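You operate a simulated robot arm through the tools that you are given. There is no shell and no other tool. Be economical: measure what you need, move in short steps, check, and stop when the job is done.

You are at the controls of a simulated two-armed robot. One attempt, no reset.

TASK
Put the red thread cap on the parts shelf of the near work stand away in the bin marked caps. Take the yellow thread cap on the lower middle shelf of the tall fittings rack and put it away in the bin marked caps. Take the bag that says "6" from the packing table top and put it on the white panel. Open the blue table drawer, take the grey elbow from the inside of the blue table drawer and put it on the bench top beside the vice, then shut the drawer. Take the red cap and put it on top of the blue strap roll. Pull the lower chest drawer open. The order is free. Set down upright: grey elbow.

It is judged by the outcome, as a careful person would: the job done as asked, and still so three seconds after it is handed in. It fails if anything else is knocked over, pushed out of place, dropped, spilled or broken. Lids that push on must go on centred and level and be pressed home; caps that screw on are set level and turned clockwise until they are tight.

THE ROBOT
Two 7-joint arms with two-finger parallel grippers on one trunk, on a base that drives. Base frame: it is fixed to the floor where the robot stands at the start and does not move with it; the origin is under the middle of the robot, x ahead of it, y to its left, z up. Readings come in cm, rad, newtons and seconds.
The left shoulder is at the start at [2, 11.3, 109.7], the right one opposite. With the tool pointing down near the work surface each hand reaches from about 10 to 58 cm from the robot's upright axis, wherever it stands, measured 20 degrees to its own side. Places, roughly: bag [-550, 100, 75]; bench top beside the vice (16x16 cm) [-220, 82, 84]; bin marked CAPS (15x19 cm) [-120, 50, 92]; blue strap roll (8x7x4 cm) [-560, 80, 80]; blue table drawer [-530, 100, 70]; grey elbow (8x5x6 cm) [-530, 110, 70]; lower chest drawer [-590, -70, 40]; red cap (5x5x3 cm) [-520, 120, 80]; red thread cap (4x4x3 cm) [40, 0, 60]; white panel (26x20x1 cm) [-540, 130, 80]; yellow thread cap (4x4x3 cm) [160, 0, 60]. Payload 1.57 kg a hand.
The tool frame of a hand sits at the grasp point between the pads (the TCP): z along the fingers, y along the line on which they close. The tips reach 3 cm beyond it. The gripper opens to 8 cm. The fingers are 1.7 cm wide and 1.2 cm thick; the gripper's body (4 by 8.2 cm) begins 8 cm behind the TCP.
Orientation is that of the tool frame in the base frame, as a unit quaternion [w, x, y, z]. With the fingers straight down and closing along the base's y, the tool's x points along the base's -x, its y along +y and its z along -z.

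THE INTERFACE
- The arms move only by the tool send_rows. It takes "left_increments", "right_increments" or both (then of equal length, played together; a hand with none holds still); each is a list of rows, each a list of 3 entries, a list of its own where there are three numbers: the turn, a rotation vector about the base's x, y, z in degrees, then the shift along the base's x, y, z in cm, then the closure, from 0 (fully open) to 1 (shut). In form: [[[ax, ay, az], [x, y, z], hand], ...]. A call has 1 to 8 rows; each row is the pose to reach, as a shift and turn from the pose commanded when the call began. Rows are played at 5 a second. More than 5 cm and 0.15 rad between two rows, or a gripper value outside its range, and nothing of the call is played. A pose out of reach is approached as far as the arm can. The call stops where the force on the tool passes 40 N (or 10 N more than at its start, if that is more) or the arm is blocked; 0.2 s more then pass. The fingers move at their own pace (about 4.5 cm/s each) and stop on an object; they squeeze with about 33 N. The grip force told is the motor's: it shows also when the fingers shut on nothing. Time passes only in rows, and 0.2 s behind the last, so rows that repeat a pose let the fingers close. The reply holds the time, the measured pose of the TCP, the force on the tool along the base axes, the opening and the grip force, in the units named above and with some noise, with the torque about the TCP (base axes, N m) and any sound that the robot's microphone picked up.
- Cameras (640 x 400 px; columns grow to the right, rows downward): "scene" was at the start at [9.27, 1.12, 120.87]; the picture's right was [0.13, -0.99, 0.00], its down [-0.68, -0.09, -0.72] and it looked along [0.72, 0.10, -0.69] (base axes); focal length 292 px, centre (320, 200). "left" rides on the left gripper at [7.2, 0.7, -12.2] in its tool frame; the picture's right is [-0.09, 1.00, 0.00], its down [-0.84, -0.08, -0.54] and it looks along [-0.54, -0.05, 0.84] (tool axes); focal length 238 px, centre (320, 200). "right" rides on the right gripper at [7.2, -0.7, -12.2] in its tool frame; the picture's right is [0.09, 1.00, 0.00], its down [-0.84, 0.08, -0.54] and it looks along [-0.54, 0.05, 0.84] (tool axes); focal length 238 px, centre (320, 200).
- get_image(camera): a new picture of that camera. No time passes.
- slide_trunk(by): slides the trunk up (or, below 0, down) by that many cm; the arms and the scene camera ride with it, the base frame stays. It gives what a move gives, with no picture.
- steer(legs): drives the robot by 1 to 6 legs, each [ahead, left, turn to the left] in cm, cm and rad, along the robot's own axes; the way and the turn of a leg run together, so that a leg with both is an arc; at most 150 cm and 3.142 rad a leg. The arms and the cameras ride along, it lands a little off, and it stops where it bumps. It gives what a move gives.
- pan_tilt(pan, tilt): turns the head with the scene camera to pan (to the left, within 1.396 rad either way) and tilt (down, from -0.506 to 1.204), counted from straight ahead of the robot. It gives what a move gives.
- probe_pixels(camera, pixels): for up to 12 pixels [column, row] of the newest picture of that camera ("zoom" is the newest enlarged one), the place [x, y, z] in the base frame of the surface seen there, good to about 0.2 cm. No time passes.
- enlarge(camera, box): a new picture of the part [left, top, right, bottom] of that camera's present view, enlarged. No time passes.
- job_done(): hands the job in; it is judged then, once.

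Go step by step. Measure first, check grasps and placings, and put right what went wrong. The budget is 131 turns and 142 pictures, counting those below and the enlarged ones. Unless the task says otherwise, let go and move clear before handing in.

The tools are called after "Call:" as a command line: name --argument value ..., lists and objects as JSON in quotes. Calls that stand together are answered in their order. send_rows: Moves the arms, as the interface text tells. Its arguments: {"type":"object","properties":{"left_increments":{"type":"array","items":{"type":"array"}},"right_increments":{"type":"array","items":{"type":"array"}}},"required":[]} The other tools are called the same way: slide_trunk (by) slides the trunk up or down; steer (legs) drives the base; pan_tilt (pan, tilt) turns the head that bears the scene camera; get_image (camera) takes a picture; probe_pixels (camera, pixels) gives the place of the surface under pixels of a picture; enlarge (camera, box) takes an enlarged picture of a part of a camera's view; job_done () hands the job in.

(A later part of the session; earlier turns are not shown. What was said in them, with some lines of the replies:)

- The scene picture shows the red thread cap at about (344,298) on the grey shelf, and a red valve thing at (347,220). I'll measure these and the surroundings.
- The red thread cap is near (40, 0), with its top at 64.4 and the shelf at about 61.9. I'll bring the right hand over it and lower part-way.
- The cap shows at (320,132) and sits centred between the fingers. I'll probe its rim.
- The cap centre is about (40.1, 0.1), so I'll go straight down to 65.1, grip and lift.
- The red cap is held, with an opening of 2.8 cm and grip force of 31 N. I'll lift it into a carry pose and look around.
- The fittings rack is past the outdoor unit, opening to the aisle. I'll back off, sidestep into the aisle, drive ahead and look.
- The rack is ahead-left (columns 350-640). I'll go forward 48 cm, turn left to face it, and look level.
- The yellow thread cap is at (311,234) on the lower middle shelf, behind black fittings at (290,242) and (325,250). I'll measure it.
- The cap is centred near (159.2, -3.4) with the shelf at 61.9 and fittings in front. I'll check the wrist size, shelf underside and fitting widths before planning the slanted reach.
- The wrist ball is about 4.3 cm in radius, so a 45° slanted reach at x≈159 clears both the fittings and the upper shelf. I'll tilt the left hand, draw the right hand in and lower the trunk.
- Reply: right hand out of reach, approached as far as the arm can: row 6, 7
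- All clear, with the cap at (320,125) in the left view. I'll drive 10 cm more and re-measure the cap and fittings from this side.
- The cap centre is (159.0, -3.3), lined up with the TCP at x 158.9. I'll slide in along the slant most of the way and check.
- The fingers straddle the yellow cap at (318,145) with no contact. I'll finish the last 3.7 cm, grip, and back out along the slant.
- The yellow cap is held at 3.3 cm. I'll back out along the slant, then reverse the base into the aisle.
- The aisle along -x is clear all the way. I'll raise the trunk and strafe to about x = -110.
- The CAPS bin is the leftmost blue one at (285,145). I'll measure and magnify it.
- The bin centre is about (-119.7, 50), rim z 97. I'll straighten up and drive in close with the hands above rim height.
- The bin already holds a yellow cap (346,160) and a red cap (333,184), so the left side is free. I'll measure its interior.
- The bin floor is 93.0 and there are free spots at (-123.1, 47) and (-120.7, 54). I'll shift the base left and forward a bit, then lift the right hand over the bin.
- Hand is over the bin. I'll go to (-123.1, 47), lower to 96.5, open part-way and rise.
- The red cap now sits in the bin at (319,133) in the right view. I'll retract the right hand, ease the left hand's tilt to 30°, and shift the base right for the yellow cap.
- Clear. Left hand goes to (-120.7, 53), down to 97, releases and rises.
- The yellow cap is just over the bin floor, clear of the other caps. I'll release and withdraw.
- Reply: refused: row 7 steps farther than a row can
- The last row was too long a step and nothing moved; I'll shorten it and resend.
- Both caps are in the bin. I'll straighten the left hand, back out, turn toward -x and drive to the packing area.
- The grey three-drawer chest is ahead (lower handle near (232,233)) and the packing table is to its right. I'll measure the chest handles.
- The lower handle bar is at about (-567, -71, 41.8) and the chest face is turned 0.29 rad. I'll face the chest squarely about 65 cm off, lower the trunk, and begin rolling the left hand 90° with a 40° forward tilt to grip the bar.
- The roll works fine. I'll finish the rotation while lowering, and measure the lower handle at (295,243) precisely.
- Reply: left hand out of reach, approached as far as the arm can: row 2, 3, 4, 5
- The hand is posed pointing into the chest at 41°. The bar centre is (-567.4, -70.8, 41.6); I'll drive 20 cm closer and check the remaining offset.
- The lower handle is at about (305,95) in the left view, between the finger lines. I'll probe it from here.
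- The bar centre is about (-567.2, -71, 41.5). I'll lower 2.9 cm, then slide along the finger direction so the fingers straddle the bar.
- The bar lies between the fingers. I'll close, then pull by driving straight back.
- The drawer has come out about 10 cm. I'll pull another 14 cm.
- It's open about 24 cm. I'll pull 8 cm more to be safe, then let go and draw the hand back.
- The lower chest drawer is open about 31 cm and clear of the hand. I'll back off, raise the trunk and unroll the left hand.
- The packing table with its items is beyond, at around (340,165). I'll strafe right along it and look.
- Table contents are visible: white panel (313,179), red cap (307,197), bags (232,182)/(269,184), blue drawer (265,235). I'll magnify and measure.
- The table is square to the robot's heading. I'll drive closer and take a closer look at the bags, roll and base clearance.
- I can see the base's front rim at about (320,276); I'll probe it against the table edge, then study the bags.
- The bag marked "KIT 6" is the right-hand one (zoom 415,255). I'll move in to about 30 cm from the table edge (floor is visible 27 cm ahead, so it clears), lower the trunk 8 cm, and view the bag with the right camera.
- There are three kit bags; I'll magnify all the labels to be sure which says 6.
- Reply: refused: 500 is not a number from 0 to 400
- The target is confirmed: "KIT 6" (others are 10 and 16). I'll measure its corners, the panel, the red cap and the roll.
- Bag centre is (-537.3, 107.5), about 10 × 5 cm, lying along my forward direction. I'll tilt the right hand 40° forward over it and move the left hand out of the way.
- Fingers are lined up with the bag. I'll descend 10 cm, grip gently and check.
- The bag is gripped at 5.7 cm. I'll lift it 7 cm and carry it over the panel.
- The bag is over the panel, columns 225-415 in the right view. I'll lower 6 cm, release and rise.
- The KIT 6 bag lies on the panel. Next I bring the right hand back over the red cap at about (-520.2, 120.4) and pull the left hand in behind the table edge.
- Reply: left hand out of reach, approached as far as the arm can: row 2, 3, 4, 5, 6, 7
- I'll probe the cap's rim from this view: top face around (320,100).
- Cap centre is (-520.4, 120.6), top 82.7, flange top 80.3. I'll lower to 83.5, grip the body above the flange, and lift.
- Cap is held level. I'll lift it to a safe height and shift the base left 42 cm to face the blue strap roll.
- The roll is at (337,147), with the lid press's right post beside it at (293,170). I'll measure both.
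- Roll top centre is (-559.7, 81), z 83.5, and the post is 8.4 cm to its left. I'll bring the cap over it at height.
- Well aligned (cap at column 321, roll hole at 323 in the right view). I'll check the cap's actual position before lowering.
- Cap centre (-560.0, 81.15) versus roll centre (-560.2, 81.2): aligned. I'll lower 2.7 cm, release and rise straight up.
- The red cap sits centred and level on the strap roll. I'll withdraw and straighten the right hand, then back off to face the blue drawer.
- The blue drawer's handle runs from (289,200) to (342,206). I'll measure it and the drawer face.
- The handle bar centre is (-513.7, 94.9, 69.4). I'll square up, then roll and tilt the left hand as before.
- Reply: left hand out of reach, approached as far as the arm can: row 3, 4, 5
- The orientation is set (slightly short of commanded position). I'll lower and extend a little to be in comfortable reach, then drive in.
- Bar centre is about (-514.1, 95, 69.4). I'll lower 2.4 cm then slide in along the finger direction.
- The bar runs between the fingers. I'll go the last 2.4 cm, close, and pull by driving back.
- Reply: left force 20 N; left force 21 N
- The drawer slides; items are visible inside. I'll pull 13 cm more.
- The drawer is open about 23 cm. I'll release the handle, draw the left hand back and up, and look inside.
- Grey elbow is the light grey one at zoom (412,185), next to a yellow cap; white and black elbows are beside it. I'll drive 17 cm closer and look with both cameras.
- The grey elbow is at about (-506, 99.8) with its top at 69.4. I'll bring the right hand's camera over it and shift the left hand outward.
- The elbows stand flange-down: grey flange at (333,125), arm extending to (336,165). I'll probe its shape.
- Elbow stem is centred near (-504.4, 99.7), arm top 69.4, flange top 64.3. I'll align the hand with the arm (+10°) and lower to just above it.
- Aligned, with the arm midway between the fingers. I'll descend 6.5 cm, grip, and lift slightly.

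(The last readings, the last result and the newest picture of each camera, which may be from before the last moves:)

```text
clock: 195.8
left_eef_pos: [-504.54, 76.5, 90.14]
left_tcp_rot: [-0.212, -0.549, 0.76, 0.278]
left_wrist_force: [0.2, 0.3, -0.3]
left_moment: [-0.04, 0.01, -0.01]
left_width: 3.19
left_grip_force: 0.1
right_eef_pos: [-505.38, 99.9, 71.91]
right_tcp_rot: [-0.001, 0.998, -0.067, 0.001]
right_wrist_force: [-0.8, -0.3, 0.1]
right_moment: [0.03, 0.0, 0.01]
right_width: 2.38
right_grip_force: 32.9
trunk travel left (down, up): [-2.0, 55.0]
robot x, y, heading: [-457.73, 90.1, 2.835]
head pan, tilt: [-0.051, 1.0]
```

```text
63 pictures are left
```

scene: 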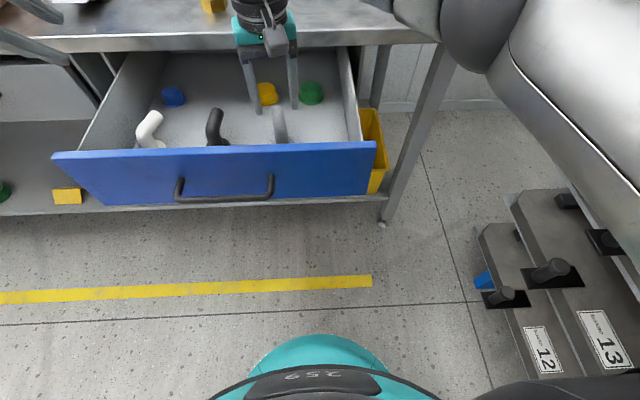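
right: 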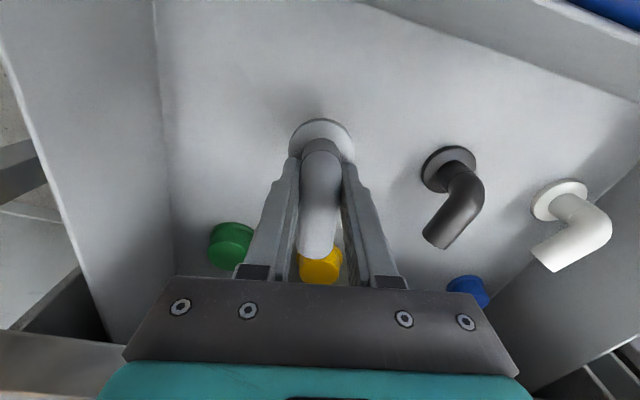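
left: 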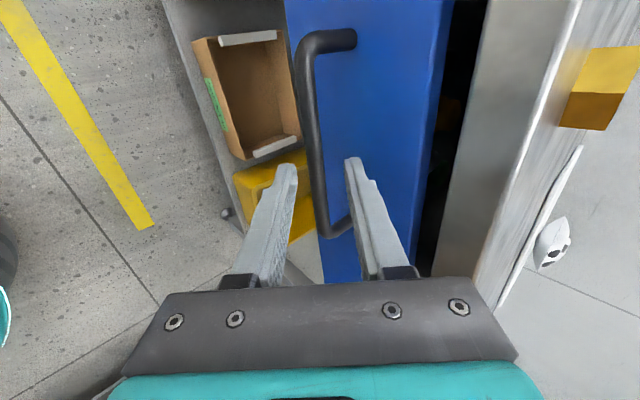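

The grey elbow is held upright. I'll lift it out of the drawer and bring it back to the right-hand carry pose.

Call:
send_rows --right_increments '[[[0, 0, 0], [0, 0, 4], 1], [[0, 0, 0], [0, 0, 8.5], 1], [[0, 0, 0], [0, 0, 13], 1], [[0, 0, 0], [0, 0, 17.5], 1], [[0, 0, 0], [3.5, 2.5, 20], 1], [[0, 0, 0], [7.4, 5, 21], 1], [[0, 0, 0], [11.3, 7.5, 21], 1], [[0, 0, 0], [15.2, 10.1, 21], 1]]'

Call:
steer --legs '[[-14, 0, 0]]'

Call:
get_image --camera "left"

Call:
pan_tilt --pan 0.05 --tilt 0.8

Call:
get_image --camera "scene"

```text
clock: 197.6
left_eef_pos: [-504.46, 76.44, 90.23]
left_tcp_rot: [-0.212, -0.549, 0.759, 0.278]
left_wrist_force: [-0.3, -0.4, 0.3]
left_moment: [0.01, -0.01, -0.03]
left_width: 3.19
left_grip_force: 0.0
right_eef_pos: [-490.14, 110.04, 93.26]
right_tcp_rot: [0.0, 0.998, -0.067, 0.001]
right_wrist_force: [-0.4, -0.8, 0.7]
right_moment: [0.01, -0.02, -0.01]
right_width: 2.4
right_grip_force: 33.2
trunk travel left (down, up): [-2.0, 55.0]
robot x, y, heading: [-457.18, 89.81, 2.836]
head pan, tilt: [-0.051, 1.0]
```

```text
clock: 198.9
left_eef_pos: [-491.44, 72.38, 90.23]
left_tcp_rot: [-0.211, -0.549, 0.759, 0.279]
left_wrist_force: [-0.2, -0.2, -0.1]
left_moment: [0.02, 0.02, -0.03]
left_width: 3.21
left_grip_force: 0.1
right_eef_pos: [-476.85, 105.77, 93.13]
right_tcp_rot: [-0.001, 0.998, -0.067, 0.001]
right_wrist_force: [0.1, -0.3, -0.7]
right_moment: [0.04, 0.0, 0.0]
right_width: 2.41
right_grip_force: 32.9
trunk travel left (down, up): [-2.0, 55.0]
robot x, y, heading: [-444.49, 86.07, 2.835]
head pan, tilt: [-0.051, 1.0]
```

```text
62 pictures are left
```

left: 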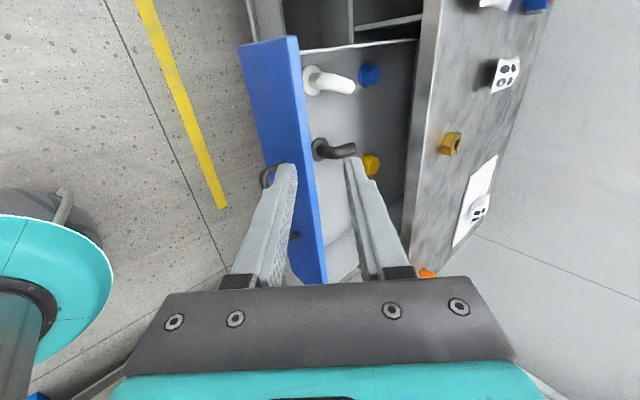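

```text
clock: 199.6
left_eef_pos: [-491.35, 72.17, 90.06]
left_tcp_rot: [-0.211, -0.548, 0.76, 0.278]
left_wrist_force: [-0.5, -0.5, -0.4]
left_moment: [0.0, 0.0, 0.01]
left_width: 3.2
left_grip_force: 0.0
right_eef_pos: [-476.91, 105.81, 93.22]
right_tcp_rot: [-0.001, 0.998, -0.067, 0.001]
right_wrist_force: [-0.3, -0.2, 0.2]
right_moment: [0.03, -0.01, 0.02]
right_width: 2.44
right_grip_force: 33.1
trunk travel left (down, up): [-2.0, 55.0]
robot x, y, heading: [-444.48, 85.6, 2.831]
head pan, tilt: [0.051, 0.799]
```

```text
61 pictures are left
```

scene: 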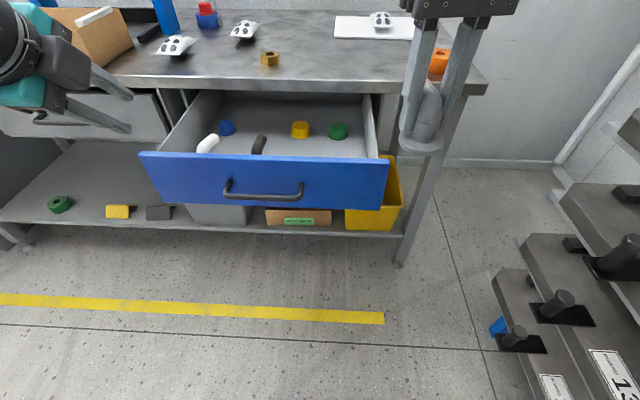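

I'll verify the handle's present place at (263,196) before re-gripping it to push the drawer shut.

Call:
probe_pixels --camera "scene" --pixels '[[240, 195], [263, 197], [285, 198], [263, 183], [226, 182], [302, 184]]'

```text
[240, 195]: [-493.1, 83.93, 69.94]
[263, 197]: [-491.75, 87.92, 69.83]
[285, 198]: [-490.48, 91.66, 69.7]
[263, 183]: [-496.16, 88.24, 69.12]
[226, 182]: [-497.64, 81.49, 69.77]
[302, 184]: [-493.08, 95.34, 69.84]
```

The handle is where it was left. I'll bring the left hand back over it the same way.

Call:
send_rows --left_increments '[[[0, 0, 0], [1.5, 3.5, -1], 0.6], [[0, 0, 0], [3, 7, -3], 0.6], [[0, 0, 0], [4.6, 10.4, -5.5], 0.6], [[0, 0, 0], [6.3, 13.6, -8.5], 0.6], [[0, 0, 0], [6.3, 13.6, -12.3], 0.6], [[0, 0, 0], [3.1, 14.55, -16.1], 0.6], [[0, 0, 0], [1.2, 15.1, -18.3], 0.6], [[0, 0, 0], [1.2, 15.1, -18.3], 0.6]]'

Call:
get_image --camera "left"

```text
refused: row 6 steps farther than a row can; nothing moved
```

```text
60 pictures are left
```

left: 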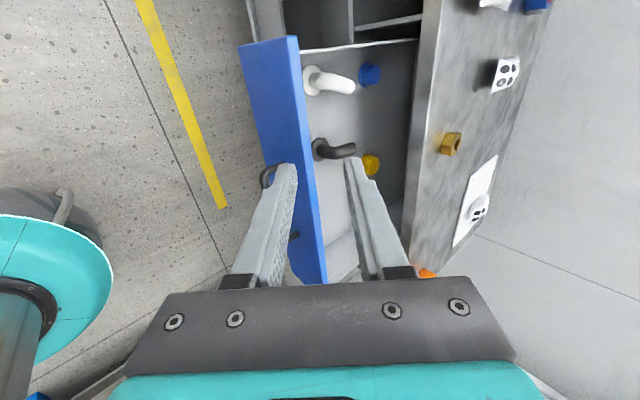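

One step was a hair over the 5 cm limit; I'll even the rows out and resend.

Call:
send_rows --left_increments '[[[0, 0, 0], [1.5, 3.5, -1], 0.6], [[0, 0, 0], [3, 7, -3], 0.6], [[0, 0, 0], [4.6, 10.4, -5.5], 0.6], [[0, 0, 0], [6.3, 13.6, -8.5], 0.6], [[0, 0, 0], [6.3, 13.6, -12.3], 0.6], [[0, 0, 0], [4, 14.3, -15], 0.6], [[0, 0, 0], [1.8, 15, -17.7], 0.6], [[0, 0, 0], [1.2, 15.1, -18.3], 0.6]]'

Call:
get_image --camera "left"

```text
clock: 201.4
left_eef_pos: [-490.37, 87.34, 71.61]
left_tcp_rot: [-0.213, -0.548, 0.76, 0.277]
left_wrist_force: [-0.6, -0.1, 0.6]
left_moment: [-0.02, 0.02, -0.01]
left_width: 3.2
left_grip_force: 0.0
right_eef_pos: [-476.94, 105.83, 93.27]
right_tcp_rot: [-0.001, 0.998, -0.067, 0.002]
right_wrist_force: [0.1, 0.9, 0.3]
right_moment: [-0.01, 0.03, -0.05]
right_width: 2.39
right_grip_force: 32.3
trunk travel left (down, up): [-2.0, 55.0]
robot x, y, heading: [-444.48, 85.58, 2.828]
head pan, tilt: [0.051, 0.799]
```

```text
59 pictures are left
```

left: 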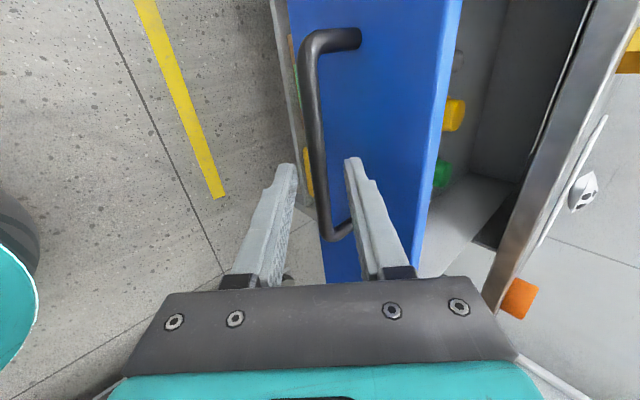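

The bar is between the fingers again. I'll finish, grip and drive forward 21 cm to push the drawer in.

Call:
send_rows --left_increments '[[[0, 0, 0], [-1.15, 0.4, -1.4], 0.6], [[0, 0, 0], [-1.15, 0.4, -1.4], 1], [[0, 0, 0], [-1.15, 0.4, -1.4], 1], [[0, 0, 0], [-1.15, 0.4, -1.4], 1], [[0, 0, 0], [-1.15, 0.4, -1.4], 1]]'

Call:
steer --legs '[[20, 0, 0]]'

Call:
get_image --camera "scene"

```text
clock: 202.6
left_eef_pos: [-491.4, 87.83, 70.41]
left_tcp_rot: [-0.211, -0.549, 0.76, 0.277]
left_wrist_force: [0.5, 0.5, -2.3]
left_moment: [0.32, -0.1, 0.39]
left_width: 1.17
left_grip_force: 29.7
right_eef_pos: [-476.92, 105.83, 93.28]
right_tcp_rot: [-0.001, 0.998, -0.067, 0.001]
right_wrist_force: [0.2, 0.2, 0.2]
right_moment: [-0.03, 0.01, 0.01]
right_width: 2.43
right_grip_force: 33.1
trunk travel left (down, up): [-2.0, 55.0]
robot x, y, heading: [-444.32, 85.85, 2.828]
head pan, tilt: [0.051, 0.799]
```

```text
clock: 204.2
left_eef_pos: [-510.83, 93.93, 70.27]
left_tcp_rot: [-0.212, -0.548, 0.761, 0.277]
left_wrist_force: [-1.6, -3.9, -3.9]
left_moment: [0.24, -0.13, 0.47]
left_width: 1.17
left_grip_force: 29.8
right_eef_pos: [-496.1, 112.02, 93.18]
right_tcp_rot: [-0.002, 0.998, -0.069, 0.001]
right_wrist_force: [-0.3, -0.4, -0.6]
right_moment: [-0.02, 0.02, 0.03]
right_width: 2.4
right_grip_force: 33.0
trunk travel left (down, up): [-2.0, 55.0]
robot x, y, heading: [-463.47, 92.0, 2.832]
head pan, tilt: [0.051, 0.799]
```

```text
58 pictures are left
```

scene: 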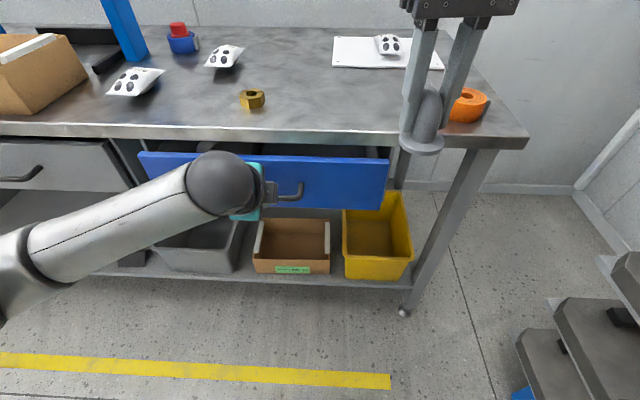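

About 2.6 cm remains. I'll push the rest with the arm in small steps.

Call:
send_rows --left_increments '[[[0, 0, 0], [-0.95, 0.3, 0], 1], [[0, 0, 0], [-1.9, 0.6, 0], 1], [[0, 0, 0], [-2.4, 0.76, 0], 1], [[0, 0, 0], [-2.7, 0.86, 0], 1], [[0, 0, 0], [-3.0, 0.95, 0], 1], [[0, 0, 0], [-3.3, 1.05, 0], 1]]'

Call:
get_image --camera "scene"

```text
clock: 205.7
left_eef_pos: [-513.4, 94.94, 69.99]
left_tcp_rot: [-0.207, -0.55, 0.763, 0.271]
left_wrist_force: [13.1, -6.1, 10.0]
left_moment: [0.2, -0.19, 0.54]
left_width: 1.19
left_grip_force: 29.2
right_eef_pos: [-495.94, 111.9, 93.36]
right_tcp_rot: [0.0, 0.998, -0.067, -0.001]
right_wrist_force: [0.3, -0.1, 0.0]
right_moment: [0.02, 0.0, 0.0]
right_width: 2.4
right_grip_force: 33.4
trunk travel left (down, up): [-2.0, 55.0]
robot x, y, heading: [-463.84, 91.89, 2.833]
head pan, tilt: [0.051, 0.799]
stopped in row 6 (left hand): the force on the tool passed its limit at 44 N (the readings are from after the stop); the commanded pose is now the measured one
```

```text
57 pictures are left
```

scene: 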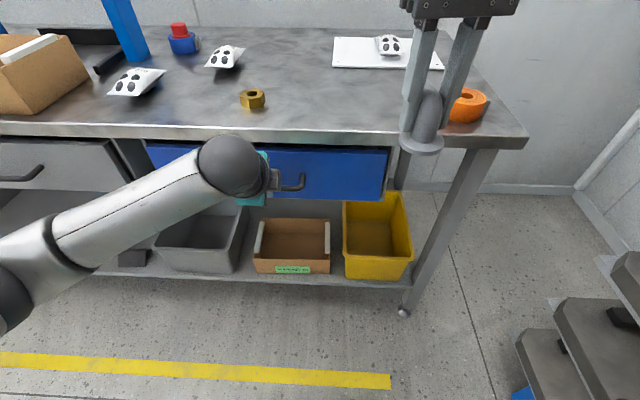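

The drawer hit its stop (44 N) and is flush. I'll release the handle and back the hand off along the fingers.

Call:
send_rows --left_increments '[[[0, 0, 0], [0, 0, 0], 0.6], [[0, 0, 0], [0, 0, 0], 0.6], [[0, 0, 0], [0, 0, 0], 0.6], [[0, 0, 0], [1.9, -0.6, 2.3], 0.6], [[0, 0, 0], [3.8, -1.2, 4.6], 0.6], [[0, 0, 0], [5.7, -1.8, 7.2], 0.6], [[0, 0, 0], [6.5, -3, 11], 0.6], [[0, 0, 0], [6.5, -5, 15], 0.6]]'

Call:
get_image --camera "scene"

```text
clock: 207.5
left_eef_pos: [-506.95, 90.08, 84.93]
left_tcp_rot: [-0.207, -0.548, 0.764, 0.271]
left_wrist_force: [0.8, -0.2, 0.5]
left_moment: [0.02, -0.01, 0.0]
left_width: 3.19
left_grip_force: 0.0
right_eef_pos: [-496.17, 112.09, 93.19]
right_tcp_rot: [0.0, 0.998, -0.068, 0.001]
right_wrist_force: [-0.1, 0.4, 0.3]
right_moment: [-0.04, 0.0, 0.0]
right_width: 2.38
right_grip_force: 32.3
trunk travel left (down, up): [-2.0, 55.0]
robot x, y, heading: [-463.6, 91.86, 2.832]
head pan, tilt: [0.051, 0.799]
```

```text
56 pictures are left
```

scene: 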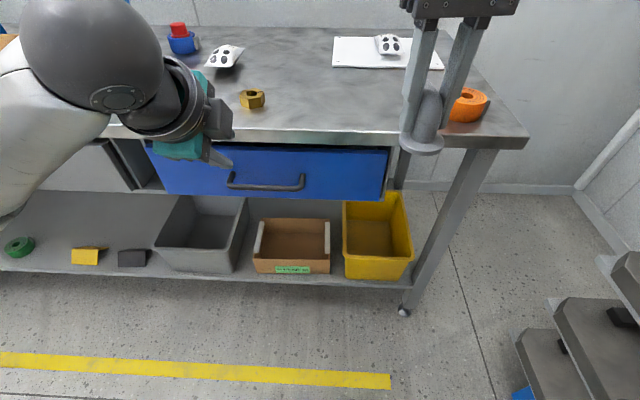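

I'll check the drawer handle's position against its original place (-513.4, 94.6).

Call:
probe_pixels --camera "scene" --pixels '[[263, 187], [280, 188], [263, 170], [370, 165], [170, 180]]'

Call:
steer --legs '[[-40, 0, 0]]'

Call:
slide_trunk --by 15

```text
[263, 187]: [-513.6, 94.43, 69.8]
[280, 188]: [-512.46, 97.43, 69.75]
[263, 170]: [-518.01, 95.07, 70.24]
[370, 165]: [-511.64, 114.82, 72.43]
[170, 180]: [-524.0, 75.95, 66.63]
```

```text
clock: 210.0
left_eef_pos: [-469.33, 77.99, 84.75]
left_tcp_rot: [-0.207, -0.549, 0.763, 0.271]
left_wrist_force: [0.3, -0.4, -1.1]
left_moment: [-0.02, 0.0, -0.01]
left_width: 3.19
left_grip_force: 0.0
right_eef_pos: [-458.48, 99.78, 93.15]
right_tcp_rot: [0.0, 0.998, -0.067, 0.001]
right_wrist_force: [1.1, 0.5, -0.5]
right_moment: [-0.02, -0.01, 0.03]
right_width: 2.41
right_grip_force: 33.4
trunk travel left (down, up): [-2.0, 55.0]
robot x, y, heading: [-426.17, 79.58, 2.83]
head pan, tilt: [0.051, 0.799]
```

```text
clock: 211.7
left_eef_pos: [-469.32, 77.87, 99.81]
left_tcp_rot: [-0.207, -0.549, 0.763, 0.27]
left_wrist_force: [-0.2, 0.8, 0.0]
left_moment: [0.01, -0.01, 0.0]
left_width: 3.21
left_grip_force: 0.1
right_eef_pos: [-458.53, 99.82, 108.25]
right_tcp_rot: [-0.001, 0.998, -0.067, 0.001]
right_wrist_force: [0.4, 0.4, 0.0]
right_moment: [0.03, 0.04, 0.02]
right_width: 2.41
right_grip_force: 32.7
trunk travel left (down, up): [-17.0, 40.0]
robot x, y, heading: [-425.75, 79.86, 2.831]
head pan, tilt: [0.051, 0.799]
```

The drawer is back exactly at its closed position. I'll back off, turn toward the +y wall, and drive to the vice bench.

Call:
steer --legs '[[-30, 0, 0], [0, 0, -1.26], [-100, 0, 0], [0, -150, 0], [0, -10, 0]]'

Call:
pan_tilt --pan -0.1 --tilt 0.5

Call:
get_image --camera "scene"

```text
clock: 229.4
left_eef_pos: [-255.76, 9.45, 99.87]
left_tcp_rot: [-0.007, 0.01, 0.94, 0.341]
left_wrist_force: [0.0, 0.4, -0.1]
left_moment: [-0.03, 0.02, 0.02]
left_width: 3.19
left_grip_force: 0.0
right_eef_pos: [-231.66, 5.59, 108.24]
right_tcp_rot: [0.0, 0.763, -0.646, 0.001]
right_wrist_force: [-0.1, 0.0, -0.2]
right_moment: [-0.01, 0.02, -0.02]
right_width: 2.41
right_grip_force: 33.6
trunk travel left (down, up): [-17.0, 40.0]
robot x, y, heading: [-241.13, -31.5, 1.562]
head pan, tilt: [0.051, 0.799]
```

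```text
clock: 230.2
left_eef_pos: [-255.88, 9.39, 99.8]
left_tcp_rot: [-0.006, 0.012, 0.94, 0.34]
left_wrist_force: [-0.7, -0.6, 0.4]
left_moment: [-0.01, 0.0, 0.01]
left_width: 3.19
left_grip_force: 0.0
right_eef_pos: [-231.65, 5.62, 108.37]
right_tcp_rot: [0.0, 0.763, -0.646, 0.001]
right_wrist_force: [-0.2, -0.8, 0.1]
right_moment: [0.02, 0.01, -0.01]
right_width: 2.39
right_grip_force: 32.8
trunk travel left (down, up): [-17.0, 40.0]
robot x, y, heading: [-241.0, -31.33, 1.561]
head pan, tilt: [-0.099, 0.499]
```

```text
55 pictures are left
```

scene: 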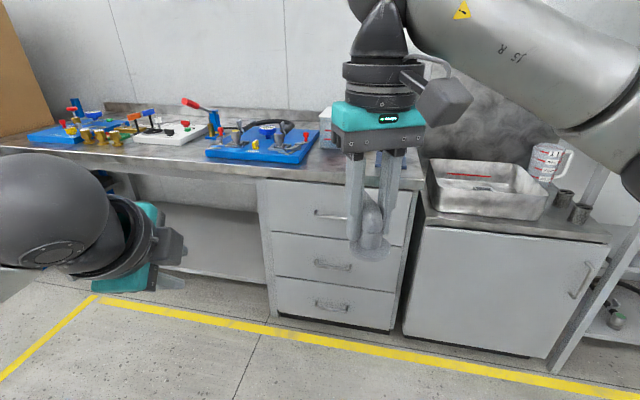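

The vice should be behind the right hand near the bench's right end. I'll measure the bench edge and shift to get an unobstructed view.

Call:
probe_pixels --camera "scene" --pixels '[[260, 178], [410, 188], [100, 160], [335, 180], [225, 125], [265, 155], [400, 160], [430, 220]]'

Call:
send_rows --right_increments '[[[0, 0, 0], [4, 0, 2], 1], [[0, 0, 0], [8, 0, 4], 1], [[0, 0, 0], [12, 0, 4], 1], [[0, 0, 0], [16, 0, 4], 1], [[0, 0, 0], [20, 0, 4], 1]]'

Call:
get_image --camera "scene"

```text
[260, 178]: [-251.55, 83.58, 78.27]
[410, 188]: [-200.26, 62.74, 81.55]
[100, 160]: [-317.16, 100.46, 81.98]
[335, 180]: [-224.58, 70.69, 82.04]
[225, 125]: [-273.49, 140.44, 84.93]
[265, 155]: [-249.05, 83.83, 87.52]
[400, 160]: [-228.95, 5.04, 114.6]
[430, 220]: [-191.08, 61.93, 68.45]
```

```text
clock: 231.4
left_eef_pos: [-255.87, 9.42, 99.71]
left_tcp_rot: [-0.007, 0.011, 0.94, 0.34]
left_wrist_force: [0.1, -0.3, -0.6]
left_moment: [-0.03, -0.01, -0.05]
left_width: 3.2
left_grip_force: 0.1
right_eef_pos: [-211.53, 5.59, 112.11]
right_tcp_rot: [0.0, 0.764, -0.646, 0.001]
right_wrist_force: [0.1, 0.1, -0.3]
right_moment: [0.02, -0.01, -0.02]
right_width: 2.38
right_grip_force: 33.0
trunk travel left (down, up): [-17.0, 40.0]
robot x, y, heading: [-241.27, -31.78, 1.564]
head pan, tilt: [-0.099, 0.499]
```

```text
54 pictures are left
```

scene: 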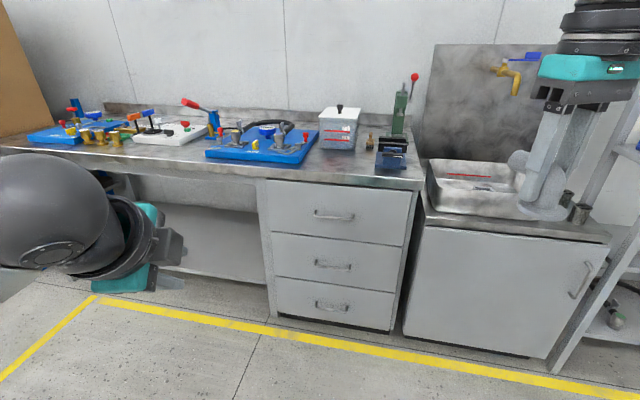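

The vice is at (392,152), with free bench top to its left at about (355,168). I'll magnify and measure that area.

Call:
enlarge --camera "scene" --box '[290, 70, 440, 200]'

Call:
probe_pixels --camera "scene" --pixels '[[355, 170], [345, 160], [372, 165], [380, 165], [376, 150], [370, 140], [330, 145], [355, 150], [405, 175], [300, 160], [370, 152], [340, 175]]'

```text
3.08 times, centred on (365, 135) of scene
```

zoom: 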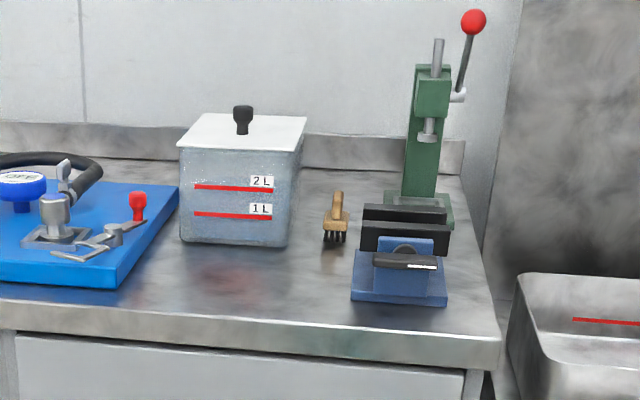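

```text
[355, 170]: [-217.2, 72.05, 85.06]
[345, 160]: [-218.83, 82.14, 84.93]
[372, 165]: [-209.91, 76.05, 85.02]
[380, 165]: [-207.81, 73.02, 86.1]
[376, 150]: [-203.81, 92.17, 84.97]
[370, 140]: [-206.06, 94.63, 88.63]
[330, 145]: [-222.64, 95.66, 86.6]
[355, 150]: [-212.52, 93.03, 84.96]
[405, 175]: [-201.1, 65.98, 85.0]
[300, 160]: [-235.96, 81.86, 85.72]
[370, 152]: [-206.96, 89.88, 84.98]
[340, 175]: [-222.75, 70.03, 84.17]
```

The free bench top beside the vice is at (-219, 80), z 85.0. I'll raise the left hand, bring the right hand in a bit, and drive up to the bench.

Call:
send_rows --right_increments '[[[0, 0, 0], [-4, 0, 0], 1], [[0, 0, 0], [-8, 0, 0], 1], [[0, 0, 0], [-12, 0, 0], 1], [[0, 0, 0], [-14, 0, 0], 1]]' --left_increments '[[[0, 0, 0], [0, -1, 3.5], 0.6], [[0, 0, 0], [0, -2, 7], 0.6], [[0, 0, 0], [0, -3, 10.5], 0.6], [[0, 0, 0], [0, -4, 14], 0.6]]'

Call:
steer --legs '[[50, -10, 0.007]]'

Call:
pan_tilt --pan -0.3 --tilt 0.6

Call:
get_image --camera "scene"

```text
clock: 232.4
left_eef_pos: [-255.87, 5.46, 113.74]
left_tcp_rot: [-0.007, 0.01, 0.94, 0.34]
left_wrist_force: [0.3, 0.3, -0.6]
left_moment: [0.01, 0.03, -0.01]
left_width: 3.21
left_grip_force: 0.0
right_eef_pos: [-225.62, 5.49, 112.0]
right_tcp_rot: [0.0, 0.763, -0.646, 0.001]
right_wrist_force: [1.3, 0.0, -0.5]
right_moment: [-0.02, 0.03, -0.01]
right_width: 2.38
right_grip_force: 33.4
trunk travel left (down, up): [-17.0, 40.0]
robot x, y, heading: [-240.72, -31.58, 1.558]
head pan, tilt: [-0.099, 0.499]
```

```text
clock: 235.4
left_eef_pos: [-246.51, 54.98, 113.83]
left_tcp_rot: [-0.009, 0.002, 0.94, 0.34]
left_wrist_force: [0.4, 0.2, 0.5]
left_moment: [0.0, -0.01, -0.01]
left_width: 3.21
left_grip_force: 0.1
right_eef_pos: [-216.2, 55.49, 112.01]
right_tcp_rot: [-0.001, 0.769, -0.64, 0.001]
right_wrist_force: [-0.2, 0.6, 0.2]
right_moment: [-0.01, 0.0, 0.04]
right_width: 2.38
right_grip_force: 33.1
trunk travel left (down, up): [-17.0, 40.0]
robot x, y, heading: [-231.18, 17.78, 1.576]
head pan, tilt: [-0.099, 0.499]
```

```text
clock: 236.1
left_eef_pos: [-246.46, 54.91, 113.79]
left_tcp_rot: [-0.009, 0.002, 0.94, 0.34]
left_wrist_force: [0.5, 0.5, -0.7]
left_moment: [0.02, 0.04, 0.0]
left_width: 3.17
left_grip_force: 0.1
right_eef_pos: [-216.18, 55.39, 112.05]
right_tcp_rot: [0.0, 0.769, -0.639, 0.001]
right_wrist_force: [-0.2, -0.4, -0.7]
right_moment: [0.02, 0.02, 0.01]
right_width: 2.37
right_grip_force: 32.8
trunk travel left (down, up): [-17.0, 40.0]
robot x, y, heading: [-231.31, 18.23, 1.576]
head pan, tilt: [-0.3, 0.6]
```

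```text
52 pictures are left
```

scene: 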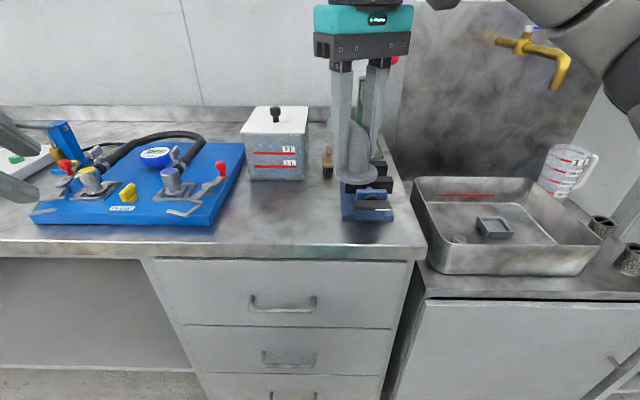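

The clear patch is around (285,215). I'll drive 14 cm closer and bring the elbow over (-219, 80).

Call:
probe_pixels --camera "scene" --pixels '[[285, 215], [300, 195], [265, 230], [320, 225], [340, 215], [250, 180], [305, 180], [215, 225], [300, 243]]'

Call:
steer --legs '[[14, 0, 0]]'

Call:
send_rows --right_increments '[[[0, 0, 0], [-1, 3.5, -2], 1], [[0, 0, 0], [-2, 7, -4], 1], [[0, 0, 0], [-2.8, 10, -7], 1], [[0, 0, 0], [-2.8, 10, -11], 1], [[0, 0, 0], [-2.8, 10, -15], 1], [[0, 0, 0], [-2.8, 10, -17], 1]]'

Call:
get_image --camera "scene"

Call:
get_image --camera "right"

```text
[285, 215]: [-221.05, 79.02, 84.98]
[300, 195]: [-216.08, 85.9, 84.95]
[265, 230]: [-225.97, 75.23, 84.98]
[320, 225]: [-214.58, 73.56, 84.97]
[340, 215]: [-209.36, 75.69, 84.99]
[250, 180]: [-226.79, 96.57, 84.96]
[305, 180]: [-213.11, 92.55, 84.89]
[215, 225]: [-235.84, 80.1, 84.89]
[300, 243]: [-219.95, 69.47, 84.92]
```

```text
clock: 237.4
left_eef_pos: [-246.68, 68.83, 113.73]
left_tcp_rot: [-0.009, 0.002, 0.94, 0.34]
left_wrist_force: [-0.2, 0.7, 0.4]
left_moment: [-0.01, -0.01, -0.03]
left_width: 3.2
left_grip_force: 0.1
right_eef_pos: [-216.23, 69.32, 111.94]
right_tcp_rot: [0.0, 0.769, -0.639, 0.002]
right_wrist_force: [-0.2, 0.6, -0.3]
right_moment: [-0.04, 0.05, 0.01]
right_width: 2.42
right_grip_force: 33.5
trunk travel left (down, up): [-17.0, 40.0]
robot x, y, heading: [-231.45, 32.04, 1.581]
head pan, tilt: [-0.3, 0.6]
```

```text
clock: 238.8
left_eef_pos: [-246.59, 68.73, 113.95]
left_tcp_rot: [-0.01, 0.002, 0.94, 0.34]
left_wrist_force: [0.9, -0.1, 0.7]
left_moment: [0.01, 0.0, 0.03]
left_width: 3.19
left_grip_force: 0.1
right_eef_pos: [-219.01, 79.21, 95.25]
right_tcp_rot: [0.0, 0.769, -0.64, 0.0]
right_wrist_force: [-0.2, -0.8, -0.7]
right_moment: [0.0, 0.02, -0.01]
right_width: 2.4
right_grip_force: 33.2
trunk travel left (down, up): [-17.0, 40.0]
robot x, y, heading: [-231.35, 32.23, 1.582]
head pan, tilt: [-0.3, 0.6]
```

```text
51 pictures are left
```

scene: 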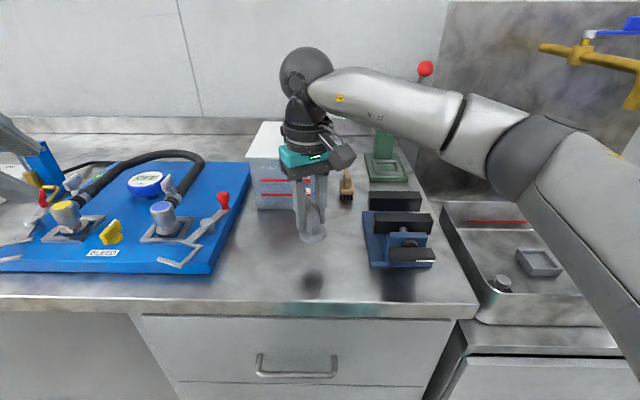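

```text
50 pictures are left
```

right: 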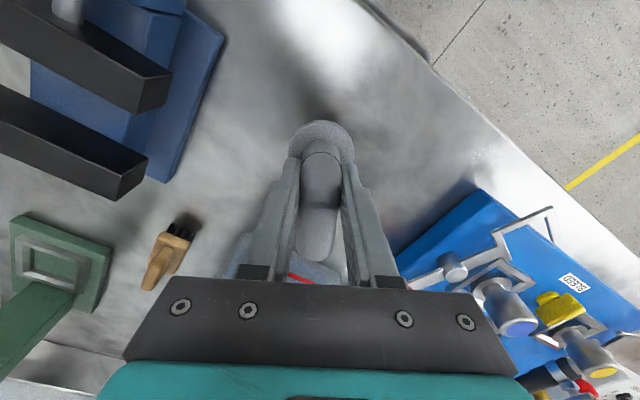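

All clear around the elbow. I'll lower to the bench in small final steps and check contact before releasing.

Call:
send_rows --right_increments '[[[0, 0, 0], [0, 0, -3], 1], [[0, 0, 0], [0, 0, -5], 1], [[0, 0, 0], [0, 0, -5.4], 1], [[0, 0, 0], [0, 0, -5.6], 1]]'

Call:
enlarge --camera "scene" --box '[260, 170, 380, 290]'

```text
clock: 239.8
left_eef_pos: [-246.56, 68.76, 113.81]
left_tcp_rot: [-0.009, 0.002, 0.94, 0.34]
left_wrist_force: [-1.4, 0.0, 0.4]
left_moment: [-0.02, 0.02, -0.03]
left_width: 3.21
left_grip_force: 0.2
right_eef_pos: [-219.22, 79.22, 89.31]
right_tcp_rot: [-0.001, 0.769, -0.639, 0.001]
right_wrist_force: [0.6, -0.5, -0.6]
right_moment: [0.01, -0.01, -0.03]
right_width: 2.41
right_grip_force: 32.9
trunk travel left (down, up): [-17.0, 40.0]
robot x, y, heading: [-231.1, 32.29, 1.576]
head pan, tilt: [-0.3, 0.6]
```

```text
3.33 times, centred on (320, 230) of scene
```

zoom: 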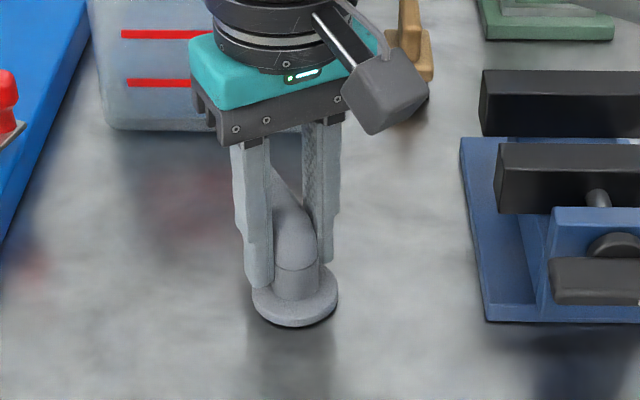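

Nearly down, no contact force yet. I'll step down 0.2 cm at a time looking for contact.

Call:
send_rows --right_increments '[[[0, 0, 0], [0, 0, -0.15], 1], [[0, 0, 0], [0, 0, -0.3], 1], [[0, 0, 0], [0, 0, -0.3], 1]]'

Call:
probe_pixels --camera "zoom" --pixels '[[290, 312], [270, 305], [320, 300], [295, 325]]'

```text
clock: 240.6
left_eef_pos: [-246.61, 68.7, 113.98]
left_tcp_rot: [-0.01, 0.002, 0.94, 0.341]
left_wrist_force: [0.4, -0.5, -0.1]
left_moment: [0.02, 0.02, 0.01]
left_width: 3.19
left_grip_force: 0.1
right_eef_pos: [-219.24, 79.21, 89.23]
right_tcp_rot: [-0.002, 0.769, -0.639, -0.001]
right_wrist_force: [1.6, -1.1, 12.9]
right_moment: [-0.22, -0.02, 0.0]
right_width: 2.42
right_grip_force: 33.3
trunk travel left (down, up): [-17.0, 40.0]
robot x, y, heading: [-231.12, 31.83, 1.579]
head pan, tilt: [-0.3, 0.6]
```

```text
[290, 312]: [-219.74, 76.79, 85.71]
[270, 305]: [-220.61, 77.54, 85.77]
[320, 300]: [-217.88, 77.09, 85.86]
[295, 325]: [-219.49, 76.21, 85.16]
```

Contact: 12.9 N upward, so the flange is on the bench. I'll release and rise straight up.

Call:
send_rows --right_increments '[[[0, 0, 0], [0, 0, 0.1], 1], [[0, 0, 0], [0, 0, 0.1], 0.8], [[0, 0, 0], [0, 0, 0.1], 0.45], [[0, 0, 0], [0, 0, 0.1], 0.4], [[0, 0, 0], [0, 0, 3.5], 0.4], [[0, 0, 0], [0, 0, 8], 0.4], [[0, 0, 0], [0, 0, 12.5], 0.4], [[0, 0, 0], [0, -3, 16], 0.4]]'

Call:
get_image --camera "scene"

Call:
get_image --camera "right"

```text
clock: 242.4
left_eef_pos: [-246.65, 68.72, 113.75]
left_tcp_rot: [-0.01, 0.002, 0.94, 0.341]
left_wrist_force: [0.2, -0.4, -0.1]
left_moment: [0.0, 0.02, 0.0]
left_width: 3.2
left_grip_force: 0.0
right_eef_pos: [-219.09, 76.04, 105.11]
right_tcp_rot: [0.0, 0.769, -0.639, 0.001]
right_wrist_force: [-0.3, -0.2, -0.4]
right_moment: [0.02, 0.02, 0.0]
right_width: 4.79
right_grip_force: 0.0
trunk travel left (down, up): [-17.0, 40.0]
robot x, y, heading: [-231.56, 32.0, 1.578]
head pan, tilt: [-0.3, 0.6]
```

```text
48 pictures are left
```

scene: 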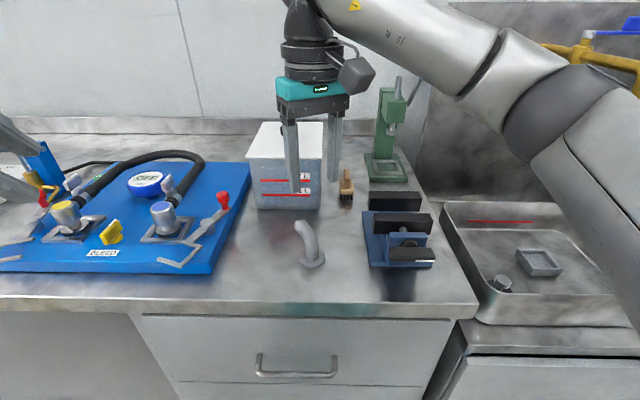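

```text
47 pictures are left
```

right: 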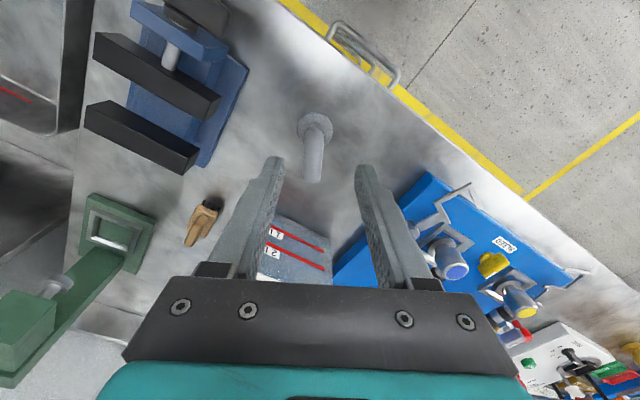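

The grey elbow stands upright beside the vice at (312,245). I'll back the robot clear and take a last look.

Call:
steer --legs '[[-45, 0, 0]]'

Call:
get_image --camera "scene"

```text
clock: 245.1
left_eef_pos: [-246.14, 24.01, 113.84]
left_tcp_rot: [-0.009, 0.004, 0.94, 0.342]
left_wrist_force: [-0.7, -0.9, -0.1]
left_moment: [0.02, 0.02, -0.02]
left_width: 3.19
left_grip_force: 0.0
right_eef_pos: [-218.7, 31.32, 105.0]
right_tcp_rot: [-0.001, 0.769, -0.64, 0.0]
right_wrist_force: [0.0, -0.3, 0.1]
right_moment: [0.02, 0.0, 0.0]
right_width: 4.78
right_grip_force: 0.1
trunk travel left (down, up): [-17.0, 40.0]
robot x, y, heading: [-230.7, -12.98, 1.579]
head pan, tilt: [-0.3, 0.6]
```

```text
46 pictures are left
```

scene: 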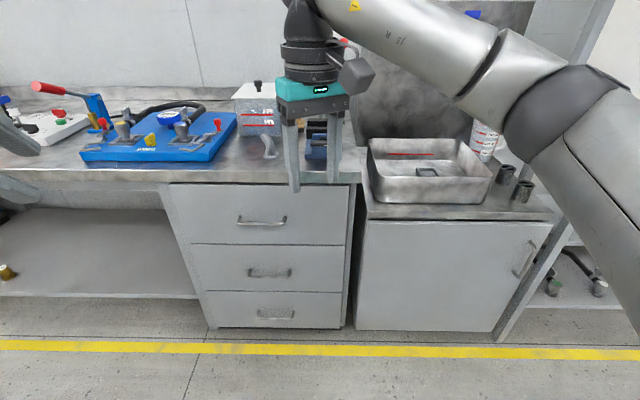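

The elbow is still upright at (268,147), both hands are empty and clear, and every job has been checked; I'm handing in.

Call:
job_done

```text
The job is handed in.
```

All six jobs are done and handed in:
- **Thread caps:** the red and the yellow are both in the caps bin.
- **Bag 6:** it is on the white panel.
- **Red cap:** it sits on top of the blue strap roll.
- **Grey elbow:** it stands upright on the bench beside the vice, and the blue drawer is shut.
- **Lower chest drawer:** it is open about 31 cm.
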